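You operate a simulated robot arm through the tools that you are given. There is no shell and no other tool.

Carry out the task below with a simulated robot arm. There is one attempt and no reset: what you move stays moved.

## Task
Set the red and white stop dials to 30, then try both stops.
Fine: swing the tiller to each stop; leave it in the middle.

Only the result counts: the job must be done as asked and must still hold three seconds after the hand-in. Knocking over, shifting, dropping, spilling or breaking anything else fails it.

## Robot
A 6-joint arm with a two-finger parallel gripper, fixed in place. Base frame: the origin is on the floor under the middle of its stand, x ahead of it, y to its left, z up. Units: cm, rad, N and s.
With the tool pointing down near the work surface it reaches from about 20 to 72 cm from the base axis. Its first joint turns from -1.152 to 1.152 rad. Payload 2.45 kg.
The TCP is the grasp point between the finger pads, 2.4 cm short of the fingertips. In the tool frame z runs along the fingers and y along their closing line. Largest opening 6.8 cm; finger width 1.7, thickness 1; the body of the gripper, 4 by 7 cm, starts 4.1 cm behind the TCP.
Orientation is told as [roll, pitch, yaw] about the base's x, y, z axes, in that order, counted from this pose: with the fingers straight down and closing along the base's y, the tool's x points along the base's -x, its y along +y and its z along -z.

## Interface
- The arm moves only by the tool send_rows. Its argument "series" is a list of rows, each a list of 3 entries, a list of its own where there are three numbers: the shift along the base's x, y, z in cm, then the turn, a rotation vector about the base's x, y, z in rad, then the opening, from 0 (shut) to 1 (fully open). In form: [[[dx, dy, dz], [ax, ay, az], hand], ...]. A call has 1 to 20 rows; each row shifts and turns the commanded pose from where the row before left it. A row lasts 0.2 s, in which the tool goes at most 5 cm and 0.15 rad; a call with a longer step from one row to the next is refused whole, and so is a gripper value outside its range. A pose out of reach is approached as far as the arm can. The call stops where the force on the tool passes 40 N (or 10 N more than at its start, if that is more) or the arm is blocked; 0.2 s more then pass. The fingers move at their own pace (about 10.8 cm/s each) and stop on an object; they squeeze with about 40 N. The grip force told is the motor's: it shows also when the fingers shut on nothing. Time passes only in rows, and 0.2 s behind the last, so rows that do not move let the fingers close. It gives the time, the measured TCP pose, the force on the tool (base axes), the opening and the grip force at its end, in the units of the frame above (readings bear some noise), with the torque about the TCP (base axes, N m) and any sound that the robot's microphone picked up.
- Cameras (640 x 400 px; columns grow to the right, rows downward): "scene" is fixed at [17.03, 41.79, 146.21]; the picture's right is [-0.72, -0.70, 0.00], its down [-0.41, 0.42, -0.81] and it looks along [0.56, -0.58, -0.59] (base axes); focal length 363 px, centre (320, 200). "wrist" rides on the gripper at [8.4, 1.1, -7.5] in the tool frame; the picture's right is [-0.13, 0.99, 0.00], its down [-0.60, -0.08, -0.79] and it looks along [-0.79, -0.10, 0.61] (tool axes); focal length 251 px, centre (320, 200).
- grab_frame(camera): a new picture of that camera. The clock stands still meanwhile.
- probe_pixels(camera, pixels): for up to 12 pixels [column, row] of the newest picture of that camera ("zoom" is the newest enlarged one), the place [x, y, z] in the base frame of the surface seen there, good to about 0.2 cm. The clock stands still meanwhile.
- close_up(camera, box): a new picture of the part [left, top, right, bottom] of that camera's present view, enlarged. The clock stands still meanwhile.
- sign_off(): hands the job in; it is judged then, once.

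Leave the gripper open and the arm clear of the work at the hand-in unless told otherwise.

The tools are called after "Request:" as name(argument=value, ...) on one line, values as JSON. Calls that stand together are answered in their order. send_rows: Moves the arm, as the interface text tells. Its arguments: {"type":"object","properties":{"series":{"type":"array","items":{"type":"array"}}},"required":["series"]} The other tools are called the same way: grab_frame (camera) takes a picture; probe_pixels (camera, pixels) gives the place of the surface under pixels of a picture; close_up (camera, box) takes an enlarged picture of a part of a camera's view; sign_off () hands the job in.

At the start:

```text
t: 0.0
position: [44.99, -2.89, 111.37]
tcp_rot: [0.0, -0.001, 0.001]
force: [0.6, -0.6, -0.6]
torque: [-0.04, -0.02, 0.0]
opening: 6.81
grasp_force: 0.1
```

scene: 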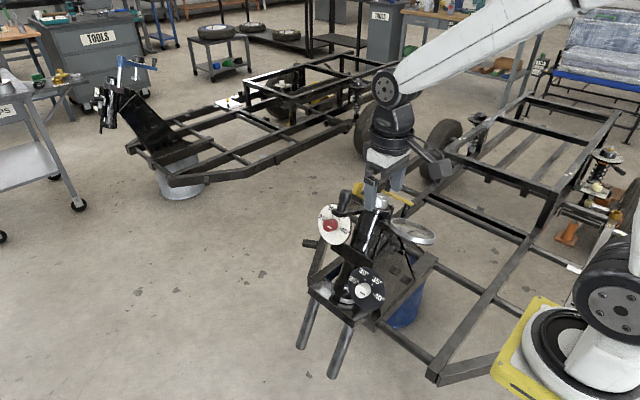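
wrist: 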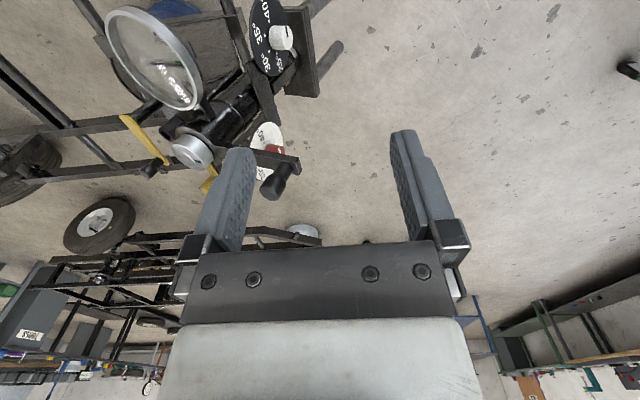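

I see a trike/go-kart frame with a steering head carrying two dials: one white with a red knob near (333,224), one black with a white knob near (363,290) in the scene view. I'll take enlarged pictures of that part.

Request:
close_up(camera="scene", box=[280, 160, 460, 330])

Request:
close_up(camera="wrist", box=[90, 0, 350, 220])

```text
2.35 times, centred on (370, 245) of scene
```

zoom: 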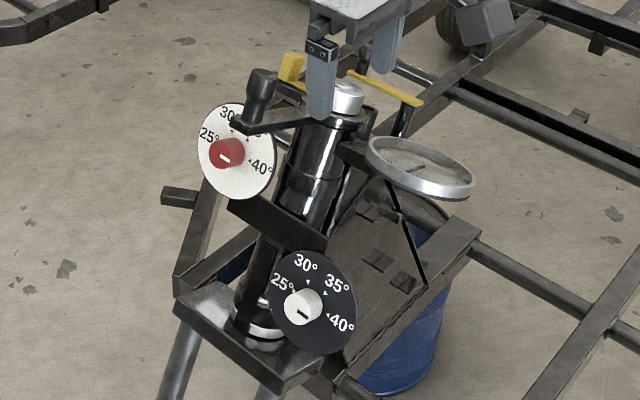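

```text
1.82 times, centred on (220, 110) of wrist
```

zoom: 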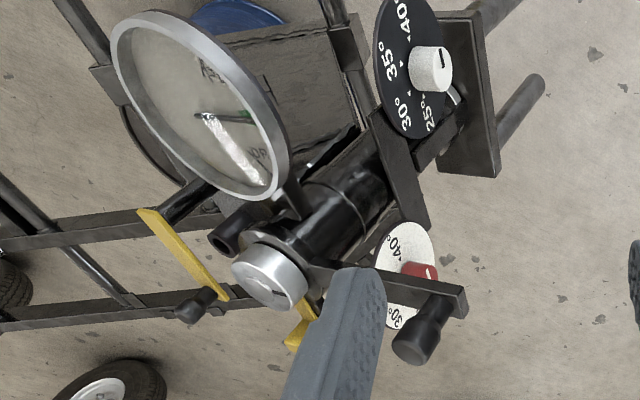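

The knobs: red on a white dial, white on a black dial. The tiller seems to be the bar with the black handle near (350,190). I'll enlarge each part more.

Request:
close_up(camera="scene", box=[310, 190, 374, 250])

Request:
close_up(camera="scene", box=[330, 250, 410, 320])

Request:
close_up(camera="scene", box=[330, 170, 450, 250])

Request:
close_up(camera="wrist", box=[200, 80, 320, 210])

Request:
close_up(camera="wrist", box=[230, 0, 330, 80])

```text
6.67 times, centred on (342, 220) of scene
```

zoom: 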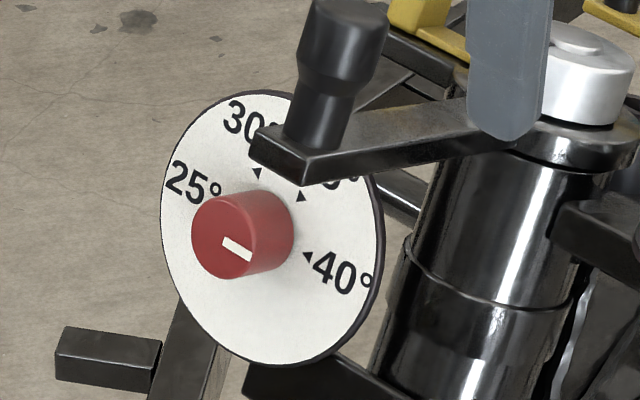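

```text
5.71 times, centred on (370, 285) of scene
```

zoom: 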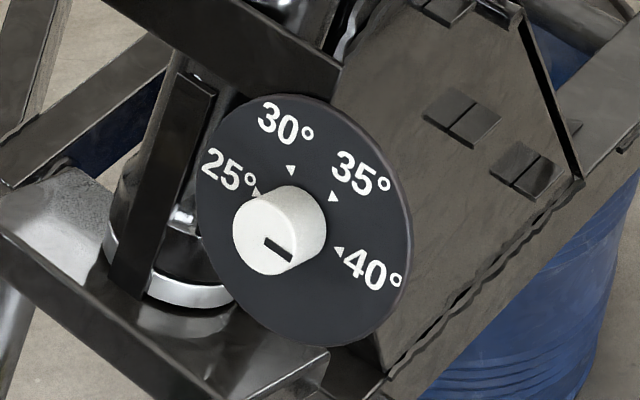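

```text
5.00 times, centred on (390, 210) of scene
```

zoom: 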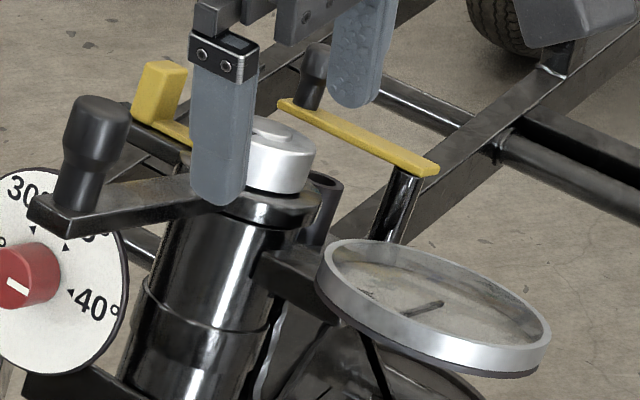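

```text
3.08 times, centred on (260, 145) of wrist
```

zoom: 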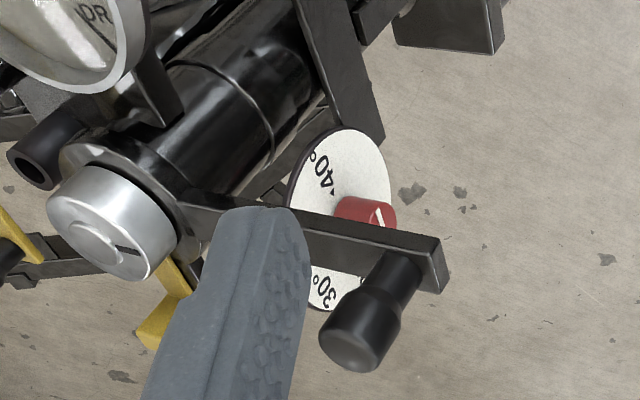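

```text
5.00 times, centred on (280, 40) of wrist
```

zoom: 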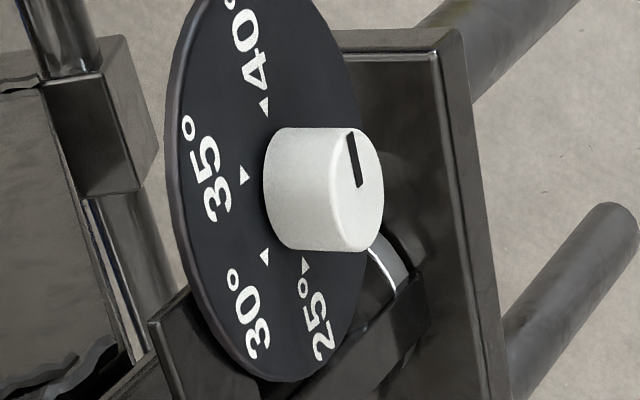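

Both knob marks seem to point to about 40 now. I'll probe the places of the knobs, the dial faces, tiller and other parts, in a fresh scene picture.

Request:
grab_frame(camera="scene")

Request:
close_up(camera="scene", box=[310, 190, 374, 250])

Request:
probe_pixels(camera="zoom", pixels=[[222, 240], [237, 250], [215, 130], [190, 180], [345, 270], [250, 340], [350, 220], [350, 30], [345, 10], [285, 150], [320, 150], [440, 130]])

```text
taken
```

scene: 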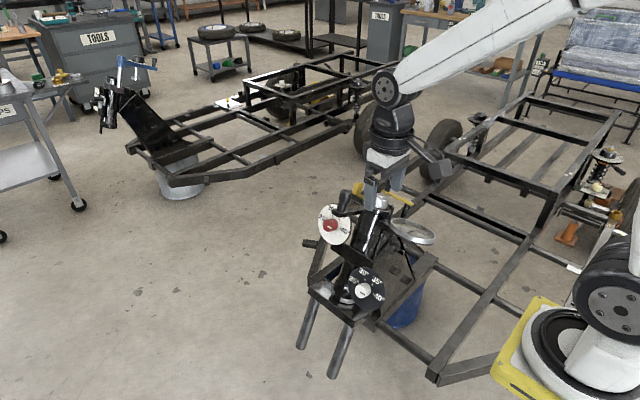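

```text
6.67 times, centred on (342, 220) of scene
```

zoom: 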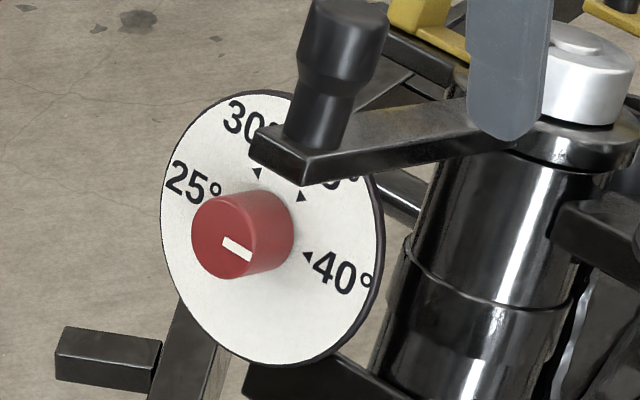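

```text
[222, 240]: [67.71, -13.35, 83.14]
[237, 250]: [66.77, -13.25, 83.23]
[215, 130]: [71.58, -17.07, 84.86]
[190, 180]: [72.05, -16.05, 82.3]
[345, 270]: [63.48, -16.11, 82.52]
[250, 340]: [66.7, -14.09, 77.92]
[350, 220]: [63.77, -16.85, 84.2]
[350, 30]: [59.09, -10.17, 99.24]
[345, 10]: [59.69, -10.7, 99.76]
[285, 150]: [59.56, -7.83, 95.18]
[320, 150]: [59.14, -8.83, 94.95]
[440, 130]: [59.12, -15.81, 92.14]
```

The white dial's plane faces +y and tilts up. Next I probe the black dial with the white knob.

Request:
close_up(camera="scene", box=[330, 250, 410, 320])

Request:
probe_pixels(camera="zoom", pixels=[[265, 230], [285, 255], [310, 210], [225, 130], [210, 210], [395, 210], [375, 310], [330, 335], [290, 171], [333, 196], [339, 250], [300, 310]])

Request:
close_up(camera="scene", box=[310, 200, 360, 250])

Request:
close_up(camera="scene", box=[330, 170, 450, 250])

Request:
probe_pixels(camera="zoom", pixels=[[282, 135], [270, 175], [160, 80], [160, 130], [290, 105], [430, 165], [318, 65], [400, 200], [325, 190], [340, 290], [540, 350], [430, 305]])

```text
5.71 times, centred on (370, 285) of scene
```

zoom: 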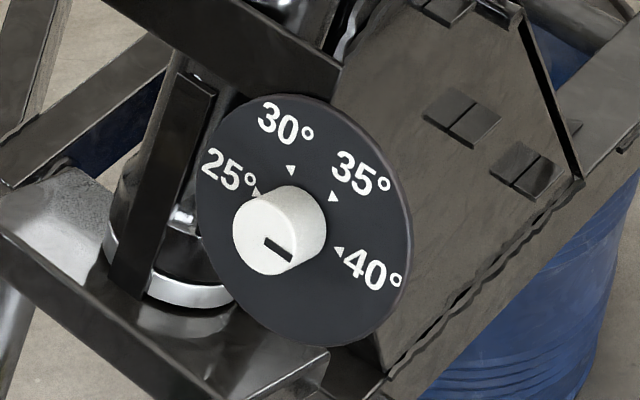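

```text
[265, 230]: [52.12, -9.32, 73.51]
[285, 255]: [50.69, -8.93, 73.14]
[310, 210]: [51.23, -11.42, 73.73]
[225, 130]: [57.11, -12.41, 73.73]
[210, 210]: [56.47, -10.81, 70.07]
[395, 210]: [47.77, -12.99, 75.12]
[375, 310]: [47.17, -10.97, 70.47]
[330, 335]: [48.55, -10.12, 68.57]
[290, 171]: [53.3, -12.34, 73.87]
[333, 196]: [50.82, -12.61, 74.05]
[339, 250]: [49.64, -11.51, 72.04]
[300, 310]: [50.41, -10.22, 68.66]
```

```text
8.00 times, centred on (335, 225) of scene
```

zoom: 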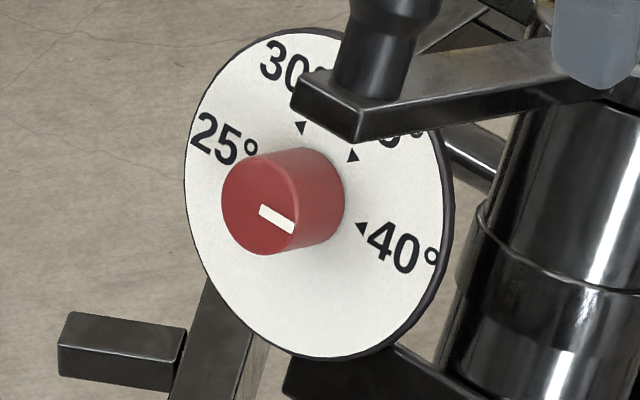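

```text
5.00 times, centred on (390, 210) of scene
```

zoom: 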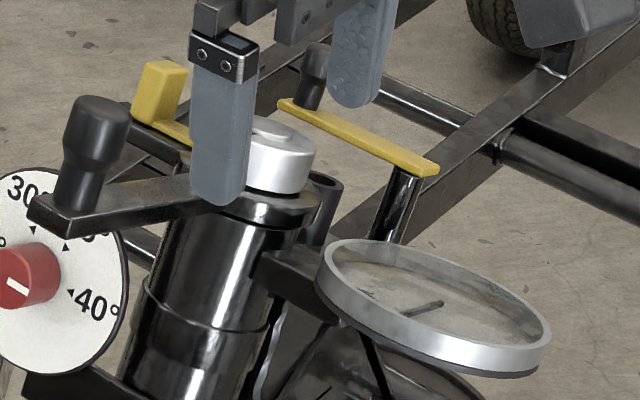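

```text
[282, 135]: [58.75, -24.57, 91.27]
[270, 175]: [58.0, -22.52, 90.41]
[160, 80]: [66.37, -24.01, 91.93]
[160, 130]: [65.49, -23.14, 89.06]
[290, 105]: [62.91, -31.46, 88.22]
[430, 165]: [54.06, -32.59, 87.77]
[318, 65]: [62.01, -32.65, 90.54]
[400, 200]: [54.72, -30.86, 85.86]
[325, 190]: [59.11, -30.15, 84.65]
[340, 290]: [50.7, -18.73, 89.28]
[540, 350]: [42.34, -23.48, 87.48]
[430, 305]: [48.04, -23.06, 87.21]
```

The white knob's dial is parallel to the other, facing +y and up about 24°. The tiller bar runs from the head cap (about [58.5,-24,91]) to a grip at about [59.3,-9,97]. I'll probe the arm's own base and more of the surroundings, and look at the gauge.

Request:
grab_frame(camera="scene")

Request:
probe_pixels(camera="scene", pixels=[[605, 305], [600, 375], [560, 340], [510, 370], [420, 60], [385, 90], [390, 120], [390, 150], [330, 245], [305, 340], [345, 350], [320, 290]])

Request:
grab_frame(camera="wrist")

Request:
close_up(camera="wrist", box=[95, 0, 215, 120])

Request:
probe_pixels(camera="wrist", pixels=[[193, 150], [185, 152], [140, 140], [155, 165], [150, 172], [272, 186], [280, 170], [275, 160], [208, 186], [170, 130], [230, 105], [290, 155]])

```text
taken
```

scene: 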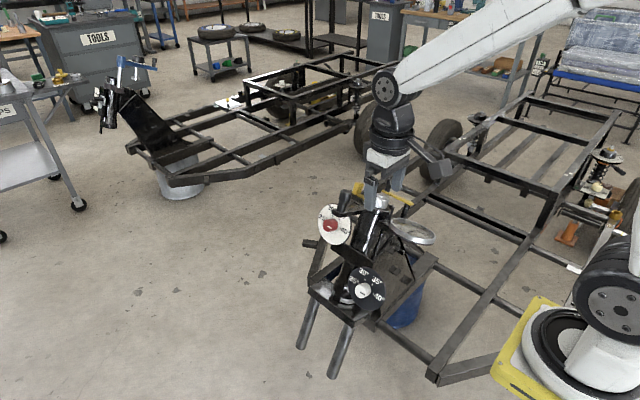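

```text
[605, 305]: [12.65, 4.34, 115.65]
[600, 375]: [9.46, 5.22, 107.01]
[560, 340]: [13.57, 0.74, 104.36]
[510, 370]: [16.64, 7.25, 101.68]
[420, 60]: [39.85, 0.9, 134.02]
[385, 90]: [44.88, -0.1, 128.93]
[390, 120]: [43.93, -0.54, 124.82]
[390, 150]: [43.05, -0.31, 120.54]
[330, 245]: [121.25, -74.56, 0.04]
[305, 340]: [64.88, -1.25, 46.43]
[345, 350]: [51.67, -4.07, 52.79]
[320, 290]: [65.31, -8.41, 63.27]
```

```text
taken
```

wrist: 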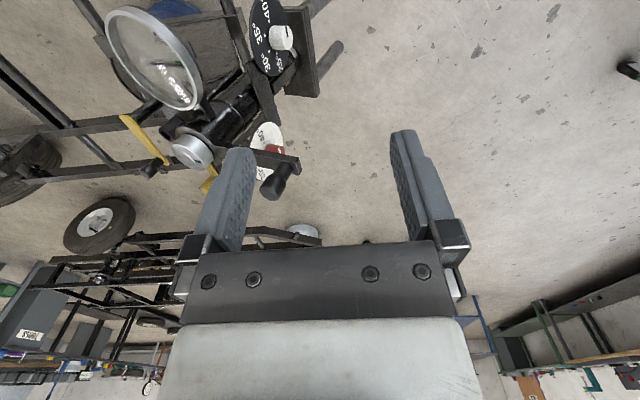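

```text
3.33 times, centred on (155, 60) of wrist
```

zoom: 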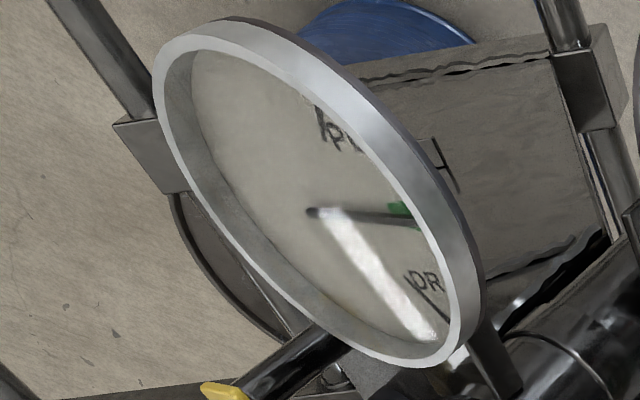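

```text
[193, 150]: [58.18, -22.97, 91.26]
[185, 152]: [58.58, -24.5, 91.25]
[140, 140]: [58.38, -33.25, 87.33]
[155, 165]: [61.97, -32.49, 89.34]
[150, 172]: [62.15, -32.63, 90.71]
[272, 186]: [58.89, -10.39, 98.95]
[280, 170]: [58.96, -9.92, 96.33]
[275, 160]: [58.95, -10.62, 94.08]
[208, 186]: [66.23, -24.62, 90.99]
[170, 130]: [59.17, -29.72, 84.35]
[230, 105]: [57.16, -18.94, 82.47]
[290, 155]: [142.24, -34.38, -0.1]
```

The shoulder is up at about z=115 and the area in front of the dials (+y side) is free. I'll swing the tool out to about [55, 14, 92], rolled by -1.159 rad so that it points along the knob axes (toward -y and down), to see the dials from the front.

Request:
send_rows(series=[[[0.5, 3, -1], [-0.1449, 0, 0], 1], [[0.5, 3, -1], [-0.1449, 0, 0], 1], [[1, 3, -2], [-0.1449, 0, 0], 1], [[1, 2.5, -2.5], [-0.1449, 0, 0], 1], [[1.5, 2, -3], [-0.1449, 0, 0], 1], [[1.5, 1.5, -3.5], [-0.1449, 0, 0], 1], [[2, 1, -3.5], [-0.1449, 0, 0], 1], [[2, 1, -3], [-0.1447, 0, 0], 1], [[0, 0, 0], [0, 0, 0], 1]])

Request:
grab_frame(camera="wrist")

Request:
grab_frame(camera="scene")

```text
t: 2.0
position: [54.98, 14.01, 91.81]
tcp_rot: [-1.16, -0.003, 0.003]
force: [0.3, -0.2, 0.5]
torque: [0.0, 0.04, 0.0]
opening: 6.78
grasp_force: 0.0
```

```text
taken
```

wrist: 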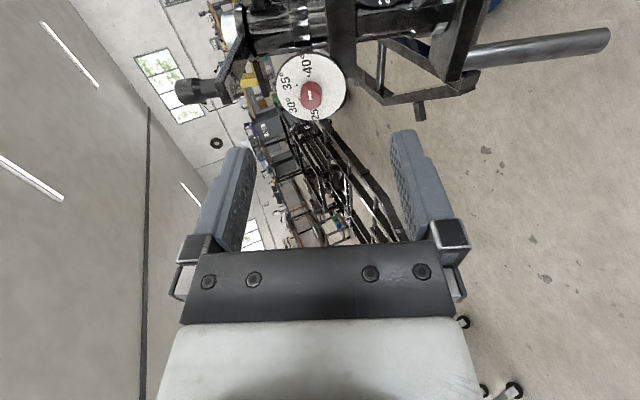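

```text
taken
```

scene: 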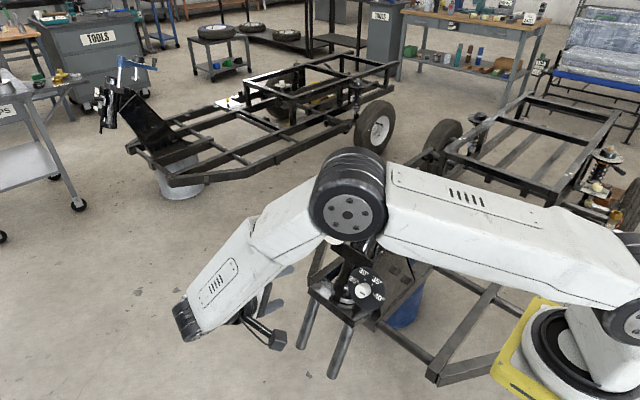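

The move went well. The wrist camera now sees the red knob's dial at (311,90). I'll enlarge it and probe marks.

Request:
close_up(camera="wrist", box=[265, 40, 361, 130])

Request:
close_up(camera="wrist", box=[170, 0, 490, 130])

```text
4.44 times, centred on (313, 85) of wrist
```

zoom: 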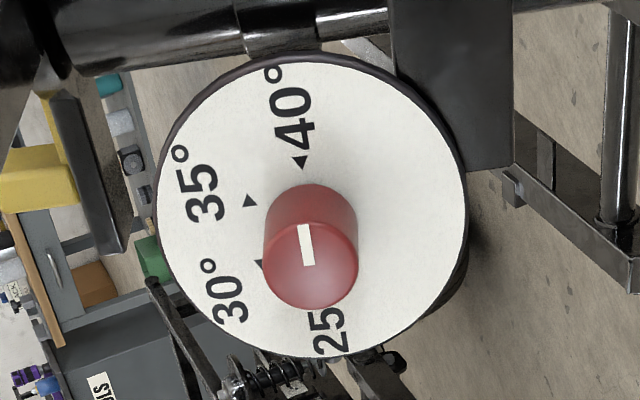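

```text
2.00 times, centred on (330, 65) of wrist
```

zoom: 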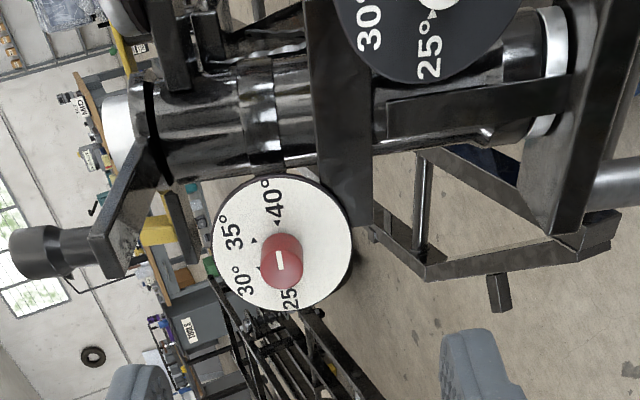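

The red pointer's white line runs toward the 40 mark. I'll measure the red knob and its marks in the enlarged picture.

Request:
close_up(camera="wrist", box=[265, 40, 361, 130])

Request:
probe_pixels(camera="zoom", pixels=[[310, 262], [302, 227], [308, 263], [268, 265], [352, 265], [312, 302], [301, 162], [250, 200], [260, 265], [170, 200], [460, 200], [310, 65]])

Request:
probe_pixels(camera="zoom", pixels=[[330, 345], [200, 310], [210, 110], [400, 90], [440, 280], [311, 232], [280, 215], [340, 215], [312, 192], [290, 130], [205, 190], [230, 295]])

```text
4.44 times, centred on (313, 85) of wrist
```

zoom: 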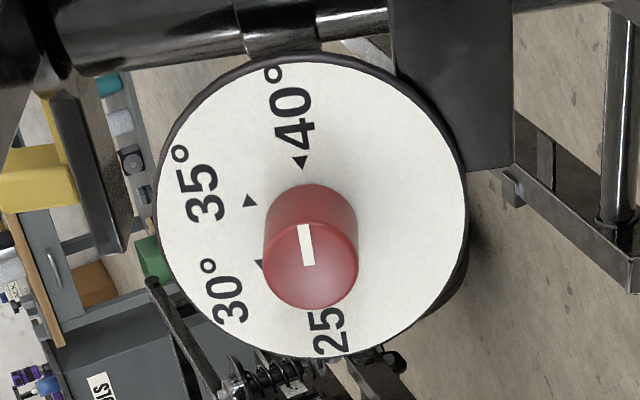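

```text
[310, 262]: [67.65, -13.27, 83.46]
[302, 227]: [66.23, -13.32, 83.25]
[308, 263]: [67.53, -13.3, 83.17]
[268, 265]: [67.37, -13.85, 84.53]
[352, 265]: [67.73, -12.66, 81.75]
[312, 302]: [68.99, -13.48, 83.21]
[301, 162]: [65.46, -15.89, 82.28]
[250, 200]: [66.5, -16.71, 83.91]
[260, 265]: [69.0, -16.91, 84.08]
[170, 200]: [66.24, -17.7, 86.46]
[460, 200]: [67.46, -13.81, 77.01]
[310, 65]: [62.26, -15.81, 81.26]
```

```text
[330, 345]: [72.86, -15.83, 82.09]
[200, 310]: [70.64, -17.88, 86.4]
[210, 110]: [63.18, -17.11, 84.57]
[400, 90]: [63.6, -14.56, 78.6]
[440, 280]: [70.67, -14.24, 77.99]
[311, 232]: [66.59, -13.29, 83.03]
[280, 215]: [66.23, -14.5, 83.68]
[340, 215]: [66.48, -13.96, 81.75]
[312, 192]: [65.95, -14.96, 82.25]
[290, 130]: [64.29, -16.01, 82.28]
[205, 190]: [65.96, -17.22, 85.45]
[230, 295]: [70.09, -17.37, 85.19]
```

The red pointer is on 40. Knob centre about [67.5, -13.3, 83.2], 3 cm thick, with marks about 60° apart, so 30 lies about 120° counterclockwise. I'll go to a stand-off on the knob's axis, about [67.5, 5.4, 91.2], turning the wrist clockwise by 60° on the way so that it can turn back counterclockwise in the grip, with the camera kept away from the tiller.

Request:
send_rows(series=[[[1.79, -1.23, -0.09], [0, -0.1371, -0.0599], 1], [[1.79, -1.23, -0.09], [0, -0.1371, -0.0599], 1], [[1.79, -1.23, -0.09], [0, -0.1371, -0.0599], 1], [[1.79, -1.23, -0.09], [0, -0.1371, -0.0599], 1], [[1.79, -1.23, -0.09], [0, -0.1371, -0.0599], 1], [[1.79, -1.23, -0.09], [0, -0.1371, -0.0599], 1], [[1.79, -1.23, -0.09], [0, -0.1371, -0.0599], 1], [[0, 0, 0], [0, 0, 0], 1]])

Request:
grab_frame(camera="wrist")

Request:
grab_frame(camera="scene")

```text
t: 3.8
position: [67.51, 5.4, 91.36]
tcp_rot: [-0.854, -0.922, -0.607]
force: [-0.4, 0.2, 0.6]
torque: [-0.01, 0.04, 0.03]
opening: 6.8
grasp_force: 0.0
```

```text
taken
```

wrist: 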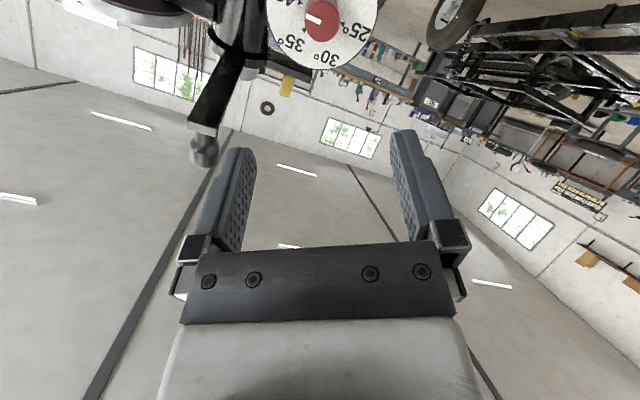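

```text
taken
```

scene: 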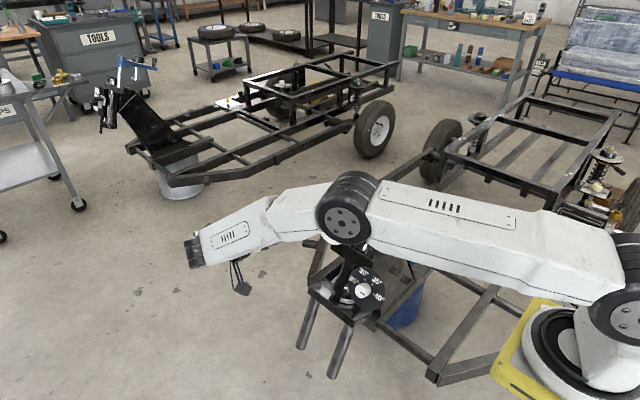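

The stand-off was reached. The elbow shows at (345,210) in the scene; I'll probe its height over the tiller, and measure the knob from this view.

Request:
probe_pixels(camera="scene", pixels=[[343, 222], [345, 240], [350, 180], [320, 235], [300, 215], [260, 215], [195, 250], [235, 285], [440, 250], [380, 250]])

Request:
close_up(camera="wrist", box=[260, 0, 390, 80])

Request:
probe_pixels(camera="zoom", pixels=[[315, 95], [255, 105], [370, 100], [318, 155], [310, 50], [290, 100], [245, 80], [245, 150], [340, 220], [140, 210], [340, 285], [500, 160]])

```text
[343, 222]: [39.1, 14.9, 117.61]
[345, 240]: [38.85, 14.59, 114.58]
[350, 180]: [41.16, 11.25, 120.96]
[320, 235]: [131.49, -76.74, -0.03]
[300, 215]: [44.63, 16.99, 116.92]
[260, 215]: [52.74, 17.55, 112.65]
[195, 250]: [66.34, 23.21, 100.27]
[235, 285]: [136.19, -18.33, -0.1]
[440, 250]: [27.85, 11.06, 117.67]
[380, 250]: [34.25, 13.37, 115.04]
```

```text
4.92 times, centred on (325, 40) of wrist
```

zoom: 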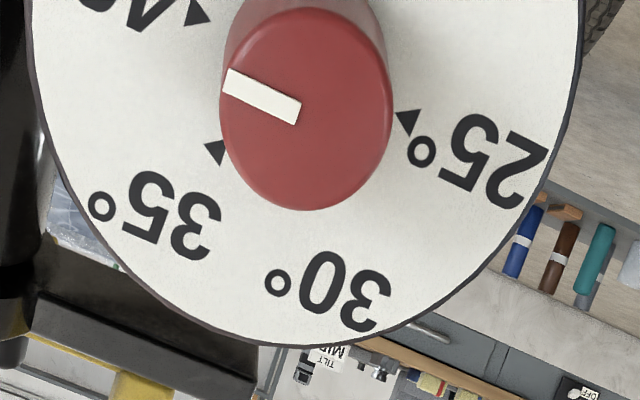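

```text
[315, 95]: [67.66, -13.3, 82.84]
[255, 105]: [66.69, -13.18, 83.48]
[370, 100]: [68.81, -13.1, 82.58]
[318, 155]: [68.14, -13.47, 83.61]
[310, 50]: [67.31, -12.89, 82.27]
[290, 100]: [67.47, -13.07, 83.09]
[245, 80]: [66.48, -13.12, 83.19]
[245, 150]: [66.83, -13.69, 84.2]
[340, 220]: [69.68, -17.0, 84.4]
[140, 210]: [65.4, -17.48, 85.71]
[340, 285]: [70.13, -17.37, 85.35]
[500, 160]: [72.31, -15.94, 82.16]
```

The elbow is well clear at about [39, 15, 117]. From here the red knob's face centre is about [67.6, -13.2, 83.1]. I'll go in along its axis until the fingertips stop short of the dial.

Request:
send_rows(series=[[[0.05, -3.2, -1.4], [0, 0, 0], 1], [[0.04, -3.2, -1.4], [0, 0, 0], 1], [[0, -3.2, -1.4], [0, 0, 0], 1], [[0, -2.6, -1.2], [0, 0, 0], 1], [[0, -1.3, -0.6], [0, 0, 0], 1], [[0, -1.3, -0.6], [0, 0, 0], 1], [[0, -1.3, -0.6], [0, 0, 0], 1], [[0, -1.3, -0.6], [0, 0, 0], 1], [[0, -0.97, -0.4], [0, 0, 0], 1], [[0, 0, 0], [0, 0, 0], 1]])

Request:
grab_frame(camera="wrist")

Request:
grab_frame(camera="scene")

```text
t: 6.0
position: [67.55, -12.89, 83.0]
tcp_rot: [-0.852, -0.919, -0.606]
force: [-0.2, 0.2, 0.1]
torque: [0.01, -0.01, -0.02]
opening: 6.77
grasp_force: 0.1
```

```text
taken
```

wrist: 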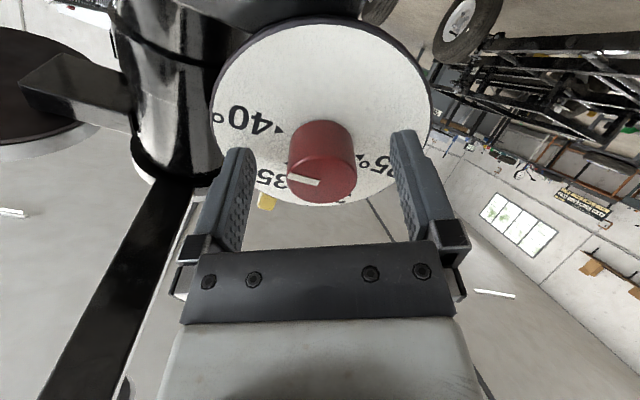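

```text
taken
```

scene: 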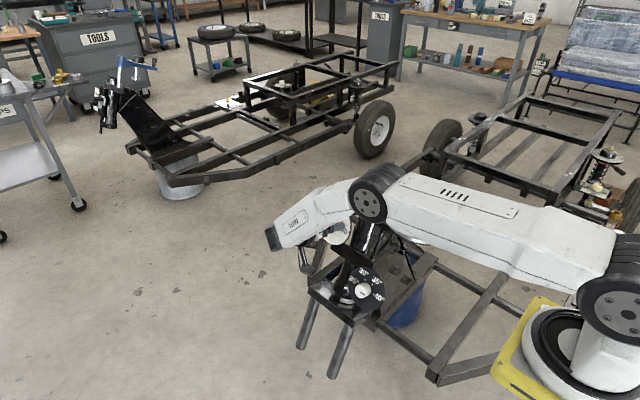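

The knob sits centred between the fingers (322,165), no contact force. I'll close on it without moving.

Request:
send_rows(series=[[[0, 0, 0], [0, 0, 0], 0.3], [[0, 0, 0], [0, 0, 0], 0.3], [[0, 0, 0], [0, 0, 0], 0.3], [[0, 0, 0], [0, 0, 0], 0.3]])

Request:
grab_frame(camera="wrist")

```text
t: 7.0
position: [67.58, -12.87, 83.07]
tcp_rot: [-0.854, -0.919, -0.606]
force: [4.5, -1.9, -2.2]
torque: [-0.25, 0.11, -0.26]
opening: 3.36
grasp_force: 44.8
```

```text
taken
```

wrist: 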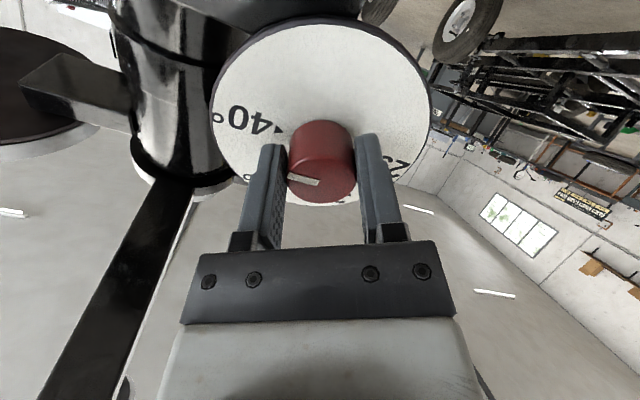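

The fingers hold the knob (opening 3.36 cm). I'll begin turning counterclockwise about the knob axis, a small amount first, watching torque and sound.

Request:
send_rows(series=[[[0, 0, 0], [0, 0.0916, 0.04], 0.3], [[0, 0, 0], [0, 0.0916, 0.04], 0.3], [[0, 0, 0], [0, 0.0916, 0.04], 0.3]])

Request:
close_up(camera="wrist", box=[200, 80, 440, 220])

```text
t: 7.8
position: [67.47, -12.77, 83.17]
tcp_rot: [-1.039, -0.672, -0.357]
force: [-13.7, 2.2, 12.3]
torque: [0.22, 0.42, -1.22]
opening: 3.35
grasp_force: 45.1
```

```text
2.67 times, centred on (320, 150) of wrist
```

zoom: 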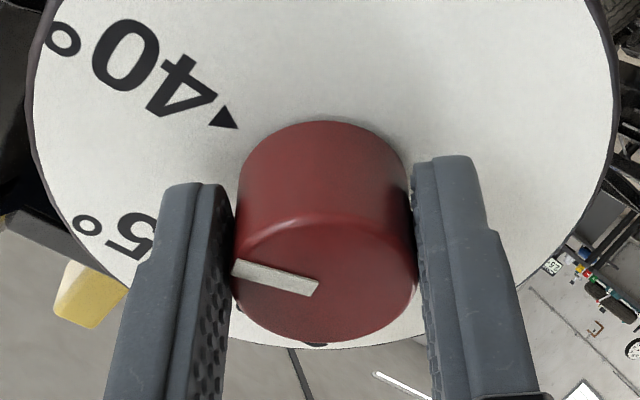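

The knob turned with the fingers about 17° (the pointer kept its place between the pads), but a side force of about 18 N has built up, so my axis is slightly off. I'll relieve it by a small shift along the force.

Request:
send_rows(series=[[[-0.08, 0.01, 0.07], [0, 0, 0], 0.3], [[0, 0, 0], [0, 0, 0], 0.3]])

```text
t: 8.4
position: [67.45, -12.96, 83.08]
tcp_rot: [-1.035, -0.673, -0.353]
force: [-6.9, -4.2, 3.8]
torque: [-0.31, 0.37, -0.96]
opening: 3.34
grasp_force: 45.3
```

The shift lowered it to about 9 N. A little more, then on with the turn in small steps.

Request:
send_rows(series=[[[-0.05, -0.03, 0.03], [0, 0, 0], 0.3], [[0, 0, 0], [0, 0.0916, 0.04], 0.3], [[0, 0, 0], [0, 0.0916, 0.04], 0.3]])

```text
t: 9.2
position: [67.45, -13.01, 83.23]
tcp_rot: [-1.103, -0.495, -0.239]
force: [-12.4, -6.3, 5.1]
torque: [-0.05, 0.36, -0.86]
opening: 3.34
grasp_force: 44.9
```

Force is again about 14 N along right/up. I'll keep turning in steps, shifting along with the force each time.

Request:
send_rows(series=[[[-0.1, -0.05, 0.04], [0, 0, 0], 0.3], [[-0.04, -0.02, 0.02], [0, 0.0916, 0.04], 0.3], [[-0.04, -0.02, 0.02], [0, 0.0916, 0.04], 0.3]])

Request:
close_up(camera="wrist", box=[200, 80, 440, 220])

```text
t: 10.0
position: [67.3, -13.07, 83.39]
tcp_rot: [-1.135, -0.318, -0.141]
force: [1.2, -2.4, -1.5]
torque: [-0.31, 0.45, -1.16]
opening: 3.37
grasp_force: 45.1
```

```text
2.67 times, centred on (320, 150) of wrist
```

zoom: 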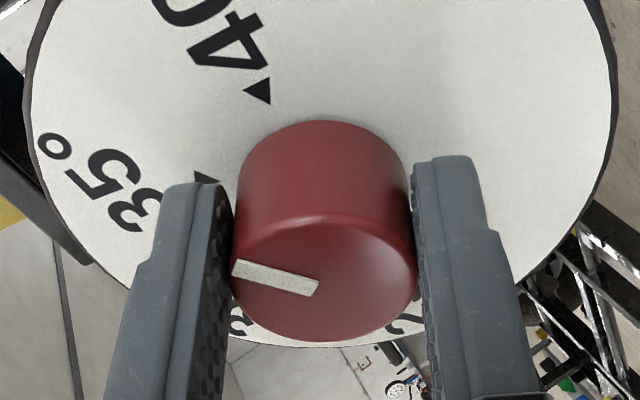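

Force is near zero now and the knob has turned about 40°. I'll keep on turning with the same small following shift.

Request:
send_rows(series=[[[-0.03, -0.02, 0.04], [0, 0.0916, 0.04], 0.3], [[-0.03, -0.02, 0.04], [0, 0.0916, 0.04], 0.3]])

```text
t: 10.6
position: [67.33, -13.07, 83.23]
tcp_rot: [-1.155, -0.135, -0.055]
force: [8.7, -2.0, -3.9]
torque: [-0.6, 0.41, -0.92]
opening: 3.35
grasp_force: 44.8
```

Now it pushes slightly the other way (about 9 N), so I overshifted. I'll ease back and go on turning without shift.

Request:
send_rows(series=[[[0.07, 0, -0.03], [0, 0, 0], 0.3], [[0, 0, 0], [0, 0.0916, 0.04], 0.3], [[0, 0, 0], [0, 0.0916, 0.04], 0.3]])

Request:
close_up(camera="wrist", box=[200, 80, 440, 220])

```text
t: 11.4
position: [67.36, -13.2, 83.44]
tcp_rot: [-1.162, 0.046, 0.021]
force: [-1.1, -0.4, 12.8]
torque: [-0.64, -0.08, 0.01]
opening: 3.34
grasp_force: 45.6
```

```text
2.67 times, centred on (320, 150) of wrist
```

zoom: 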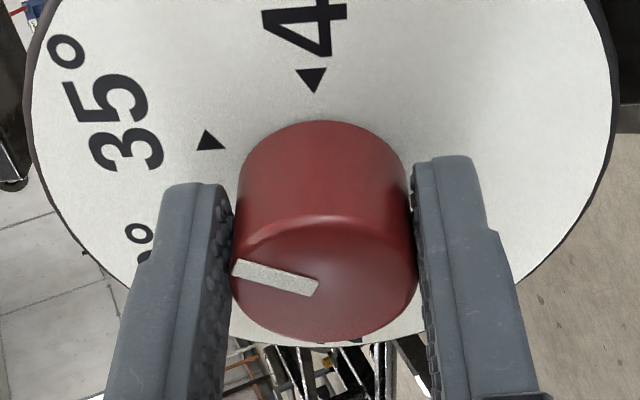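

The knob has turned about 63° and its pointer lies about on the 35 mark. From the force history the true knob axis is about x=67.94 (I was 0.5 cm off). I'll open, turn the wrist back clockwise by about 63° around the knob while moving onto that axis.

Request:
send_rows(series=[[[0, 0, 0], [0, 0, 0], 1], [[0, 0, 0], [0, 0, 0], 1], [[0.08, 0.02, 0.01], [0, -0.1371, -0.0599], 1], [[0.08, 0.02, 0.01], [0, -0.1371, -0.0599], 1], [[0.08, 0.01, 0], [0, -0.1371, -0.0599], 1], [[0.08, 0.01, 0], [0, -0.1371, -0.0599], 1], [[0.08, 0.01, 0], [0, -0.1371, -0.0599], 1], [[0.08, 0.01, 0], [0, -0.1371, -0.0599], 1], [[0.08, 0.01, 0], [0, -0.1371, -0.0599], 1], [[0, 0, 0], [0, 0, 0], 1]])

Request:
close_up(camera="wrist", box=[200, 40, 440, 220])

```text
t: 13.6
position: [67.88, -12.98, 83.32]
tcp_rot: [-0.893, -0.881, -0.554]
force: [-0.9, 0.4, 1.1]
torque: [-0.01, 0.02, 0.01]
opening: 6.79
grasp_force: 0.1
```

```text
2.22 times, centred on (320, 130) of wrist
```

zoom: 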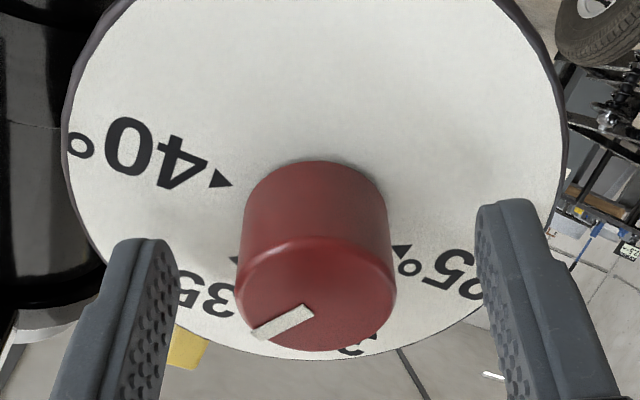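

The pointer now points just about at the 35 triangle (235,260 in the enlarged view). I'll probe pointer and knob face for its exact angle.

Request:
probe_pixels(camera="zoom", pixels=[[310, 311], [258, 335], [243, 290], [390, 295], [318, 345], [316, 250], [225, 182], [236, 258], [400, 250], [320, 300], [280, 323], [370, 335]])

```text
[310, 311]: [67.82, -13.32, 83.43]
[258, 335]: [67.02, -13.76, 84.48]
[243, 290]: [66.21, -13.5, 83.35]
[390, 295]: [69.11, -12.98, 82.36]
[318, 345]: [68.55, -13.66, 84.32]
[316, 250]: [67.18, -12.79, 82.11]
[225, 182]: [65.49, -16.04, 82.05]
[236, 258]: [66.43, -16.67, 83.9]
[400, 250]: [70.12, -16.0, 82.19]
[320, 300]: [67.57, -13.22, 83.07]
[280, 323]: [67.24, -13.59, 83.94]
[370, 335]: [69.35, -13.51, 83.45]
```

The marks at 40 and 25 are opposite each other, so the marks sit at ±90° and ±30°, about the axis x≈67.8, u≈81.7, and the pointer is near 35. I'll shift 0.15 cm up along the dial and grip again.

Request:
send_rows(series=[[[0, -0.06, 0.13], [0, 0, 0], 1], [[0, 0, 0], [0, 0, 0], 0.3], [[0, 0, 0], [0, 0, 0], 0.3], [[0, 0, 0], [0, 0, 0], 0.3], [[0, 0, 0], [0, 0, 0], 0.3]])

```text
t: 14.8
position: [67.74, -12.95, 83.45]
tcp_rot: [-0.897, -0.878, -0.551]
force: [-1.2, -0.3, -0.3]
torque: [-0.57, 0.12, -0.26]
opening: 3.35
grasp_force: 45.2
```

The grip took with hardly any side force. Turning counterclockwise 0.45 rad first.

Request:
send_rows(series=[[[0, 0, 0], [0, 0.1371, 0.0599], 0.3], [[0, 0, 0], [0, 0.1371, 0.0599], 0.3], [[0, 0, 0], [0, 0.1371, 0.0599], 0.3]])

```text
t: 15.6
position: [67.63, -12.97, 83.51]
tcp_rot: [-1.1, -0.493, -0.237]
force: [1.5, -0.9, -2.8]
torque: [0.16, 0.48, -1.13]
opening: 3.37
grasp_force: 45.2
```

Forces stay small. I'll turn the other 0.6 rad to make 60° in all.

Request:
send_rows(series=[[[0, 0, 0], [0, 0.1371, 0.0599], 0.3], [[0, 0, 0], [0, 0.1371, 0.0599], 0.3], [[0, 0, 0], [0, 0.1371, 0.0599], 0.3], [[0, 0, 0], [0, 0.1371, 0.0599], 0.3], [[0, 0, 0], [0, 0, 0], 0.3]])

Request:
close_up(camera="wrist", box=[200, 40, 440, 220])

```text
t: 16.8
position: [67.77, -12.93, 83.51]
tcp_rot: [-1.159, 0.05, 0.023]
force: [4.2, -3.7, -5.6]
torque: [-0.68, 0.13, -0.3]
opening: 3.35
grasp_force: 45.4
```

```text
2.22 times, centred on (320, 130) of wrist
```

zoom: 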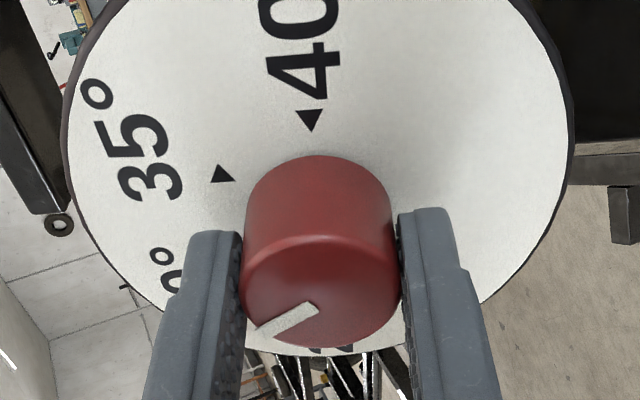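

60° made. I'll open and back off 14 cm along the axis to read the dial.

Request:
send_rows(series=[[[0, 0, 0], [0, 0, 0], 1], [[0, 0, 0], [0, 0, 0], 1], [[0, 1.37, 0.6], [0, 0, 0], 1], [[0, 2.75, 1.2], [0, 0, 0], 1], [[0, 4.12, 1.8], [0, 0, 0], 1], [[0, 4.58, 2], [0, 0, 0], 1], [[0, 0, 0], [0, 0, 0], 1]])

Request:
grab_frame(camera="wrist")

```text
t: 18.4
position: [67.78, -0.16, 89.09]
tcp_rot: [-1.16, 0.048, 0.022]
force: [0.4, -0.7, 0.3]
torque: [0.01, -0.02, 0.02]
opening: 6.8
grasp_force: 0.2
```

```text
taken
```

wrist: 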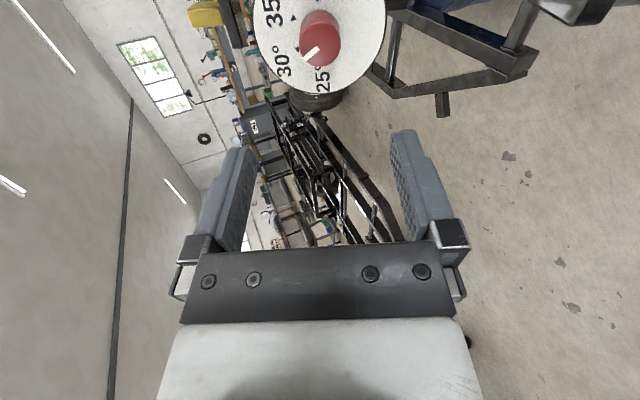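

The red pointer now points toward 30. I'll enlarge and probe it for its angle.

Request:
close_up(camera="wrist", box=[245, 0, 395, 100])

Request:
probe_pixels(camera="zoom", pixels=[[305, 208], [250, 243], [240, 180], [400, 180], [320, 275], [322, 175], [235, 210], [205, 80], [278, 223], [325, 310], [160, 265], [320, 210]])

```text
4.00 times, centred on (320, 50) of wrist
```

zoom: 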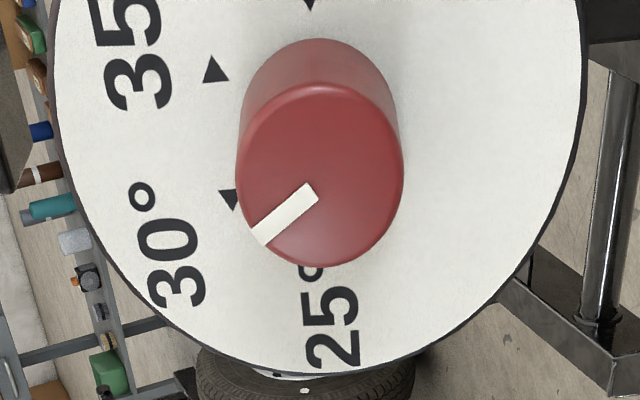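

```text
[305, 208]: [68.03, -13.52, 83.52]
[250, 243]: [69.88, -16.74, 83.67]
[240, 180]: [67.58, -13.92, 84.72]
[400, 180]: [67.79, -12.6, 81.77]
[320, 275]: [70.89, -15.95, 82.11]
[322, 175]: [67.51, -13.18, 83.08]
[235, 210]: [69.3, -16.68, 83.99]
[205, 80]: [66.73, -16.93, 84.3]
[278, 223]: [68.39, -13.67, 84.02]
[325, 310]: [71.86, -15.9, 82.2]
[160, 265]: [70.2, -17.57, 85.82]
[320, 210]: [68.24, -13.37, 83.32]
```

By ray computation the marks sit at ±30°/±90° and the red pointer stands at about -35°, i.e. some 4–5° of knob past the 30 mark. I'll go back in, grip and turn back clockwise by 0.08 rad.

Request:
send_rows(series=[[[0.02, -4.12, -1.8], [0, 0, 0], 1], [[0.02, -4.12, -1.8], [0, 0, 0], 1], [[0, -2.29, -1.0], [0, 0, 0], 1], [[0, -1.37, -0.6], [0, 0, 0], 1], [[0, -0.92, -0.4], [0, 0, 0], 1], [[0, 0, 0], [0, 0, 0], 1], [[0, 0, 0], [0, 0, 0], 0.3], [[0, 0, 0], [0, 0, 0], 0.3], [[0, 0, 0], [0, 0, 0], 0.3], [[0, 0, 0], [0, 0, 0], 0.3]])

```text
t: 20.6
position: [67.91, -13.1, 83.33]
tcp_rot: [-1.162, 0.048, 0.021]
force: [0.2, -6.3, 3.6]
torque: [-0.9, -0.01, -0.03]
opening: 3.37
grasp_force: 45.7
```

Gripped again with little force. Turning back clockwise 0.08 rad, then opening and backing off to read it.

Request:
send_rows(series=[[[0, 0, 0], [0, -0.0367, -0.016], 0.3], [[0, 0, 0], [0, -0.0367, -0.016], 0.3], [[0, 0, 0], [0, 0, 0], 0.3], [[0, 0, 0], [0, 0, 0], 1], [[0, 0, 0], [0, 0, 0], 1], [[0, 1.37, 0.6], [0, 0, 0], 1], [[0, 2.75, 1.2], [0, 0, 0], 1], [[0, 4.12, 1.8], [0, 0, 0], 1], [[0, 3.21, 1.4], [0, 0, 0], 1], [[0, 0, 0], [0, 0, 0], 1]])

Request:
close_up(camera="wrist", box=[245, 0, 395, 100])

```text
t: 22.8
position: [67.91, -1.47, 88.51]
tcp_rot: [-1.161, -0.024, -0.01]
force: [0.0, 0.0, -0.5]
torque: [0.01, 0.0, 0.0]
opening: 6.8
grasp_force: 0.1
```

```text
4.00 times, centred on (320, 50) of wrist
```

zoom: 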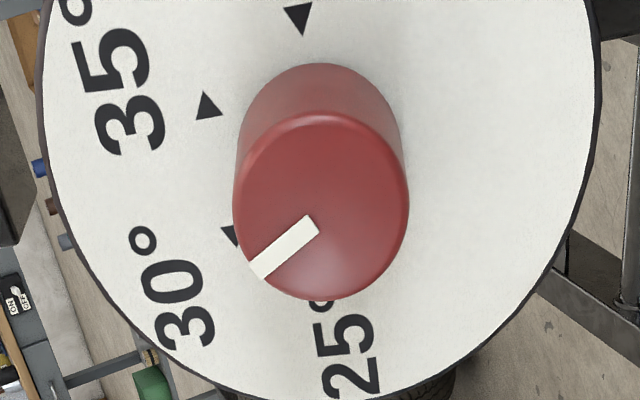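

The red pointer is now at -29…-31°, on the 30 mark. Next the white knob: I'll move to a stand-off on its axis, about [51.9, 6, 79.8], for a close look.

Request:
send_rows(series=[[[-1.5, 2.2, 0.2], [0, 0, 0], 1], [[-2.9, 1.2, -1.6], [0, 0, 0], 1], [[-2.9, 1.1, -1.8], [0, 0, 0], 1], [[-2.9, 1, -1.8], [0, 0, 0], 1], [[-2.9, 1, -1.8], [0, 0, 0], 1], [[-2.9, 1, -1.9], [0, 0, 0], 1], [[0, 0, 0], [0, 0, 0], 1]])

Request:
grab_frame(camera="wrist")

Request:
grab_frame(camera="scene")

```text
t: 24.4
position: [51.88, 5.89, 79.63]
tcp_rot: [-1.16, -0.025, -0.01]
force: [-0.9, -0.8, -0.5]
torque: [0.04, -0.02, 0.0]
opening: 6.8
grasp_force: 0.1
```

```text
taken
```

wrist: 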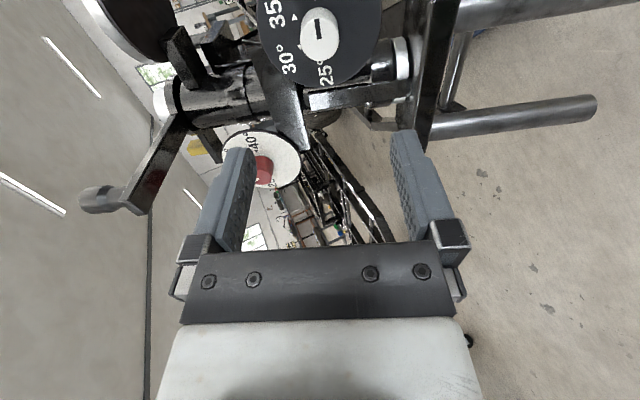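

```text
taken
```

scene: 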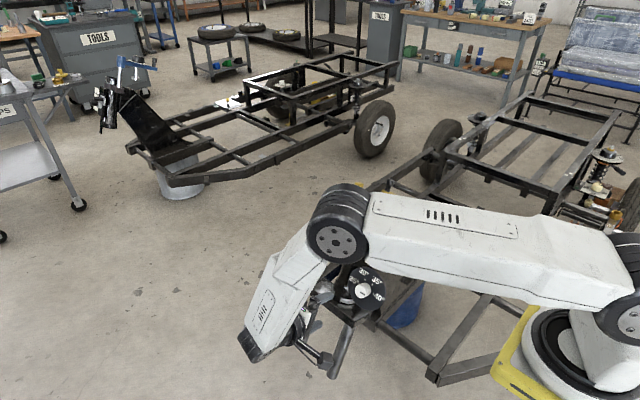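

The white knob is at (320,33) in the wrist view. I'll enlarge and probe.

Request:
close_up(camera="wrist", box=[245, 0, 395, 100])

Request:
probe_pixels(camera="zoom", pixels=[[320, 140], [250, 140], [398, 140], [320, 215], [320, 75], [318, 100], [322, 160], [200, 68], [220, 190], [320, 255], [170, 235], [410, 140]])

```text
4.00 times, centred on (320, 50) of wrist
```

zoom: 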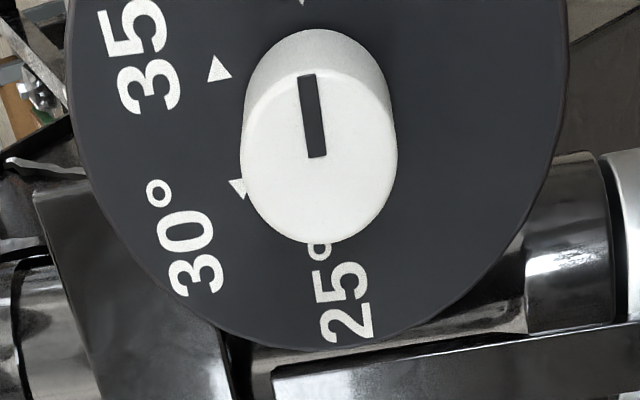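

```text
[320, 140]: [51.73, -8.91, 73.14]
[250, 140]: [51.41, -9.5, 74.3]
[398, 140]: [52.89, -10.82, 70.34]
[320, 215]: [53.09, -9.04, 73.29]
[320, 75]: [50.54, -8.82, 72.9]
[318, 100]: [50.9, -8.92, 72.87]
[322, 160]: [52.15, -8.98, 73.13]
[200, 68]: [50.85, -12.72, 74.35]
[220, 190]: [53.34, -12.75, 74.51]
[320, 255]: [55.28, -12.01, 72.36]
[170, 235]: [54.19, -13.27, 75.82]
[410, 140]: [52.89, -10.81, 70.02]
```

The white pointer lies at 89°, i.e. on 40; the knob's axis is at x≈52.15, u≈70.6. I'll turn the wrist clockwise 60° and move in to stand 12 cm off the grip point, then approach.

Request:
send_rows(series=[[[0.04, -0.56, -0.245], [0, -0.1335, -0.0583], 1], [[0.04, -0.56, -0.245], [0, -0.1335, -0.0583], 1], [[0.04, -0.56, -0.245], [0, -0.1335, -0.0583], 1], [[0.04, -0.56, -0.245], [0, -0.1335, -0.0583], 1], [[0.04, -0.56, -0.245], [0, -0.1335, -0.0583], 1], [[0.04, -0.56, -0.245], [0, -0.1335, -0.0583], 1], [[0.03, -0.56, -0.245], [0, -0.1335, -0.0583], 1], [[0, 0, 0], [0, 0, 0], 1]])

Request:
close_up(camera="wrist", box=[200, 0, 440, 150])

```text
t: 26.2
position: [52.11, 2.06, 77.99]
tcp_rot: [-0.852, -0.921, -0.609]
force: [-0.2, -0.4, 0.0]
torque: [-0.01, -0.01, 0.02]
opening: 6.78
grasp_force: 0.0
```

```text
2.67 times, centred on (320, 75) of wrist
```

zoom: 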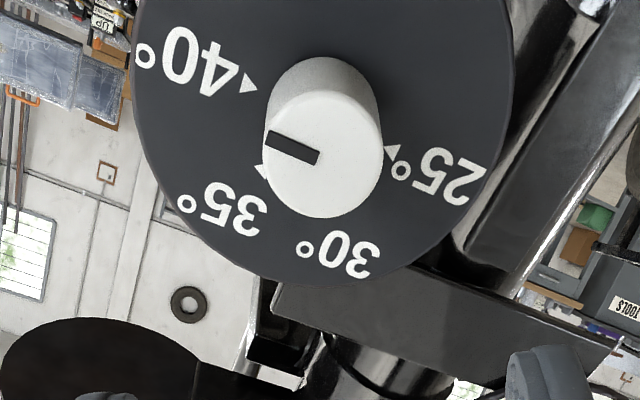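

A black bracket lies just above-left of the white dial ((440,310) in the enlarged view). I'll probe it to be sure the fingers clear it.

Request:
probe_pixels(camera="zoom", pixels=[[440, 310], [330, 320], [600, 340], [540, 230], [600, 120], [500, 290], [130, 350], [250, 85], [392, 152], [265, 172], [322, 145], [320, 60]])

```text
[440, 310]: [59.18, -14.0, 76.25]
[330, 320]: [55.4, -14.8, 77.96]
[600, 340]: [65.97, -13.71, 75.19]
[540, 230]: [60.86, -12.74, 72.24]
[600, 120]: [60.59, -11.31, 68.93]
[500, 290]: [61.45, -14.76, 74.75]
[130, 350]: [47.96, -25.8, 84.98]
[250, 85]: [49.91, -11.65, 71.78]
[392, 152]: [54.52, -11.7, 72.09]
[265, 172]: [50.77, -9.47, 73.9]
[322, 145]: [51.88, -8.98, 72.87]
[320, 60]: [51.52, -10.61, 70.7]
```

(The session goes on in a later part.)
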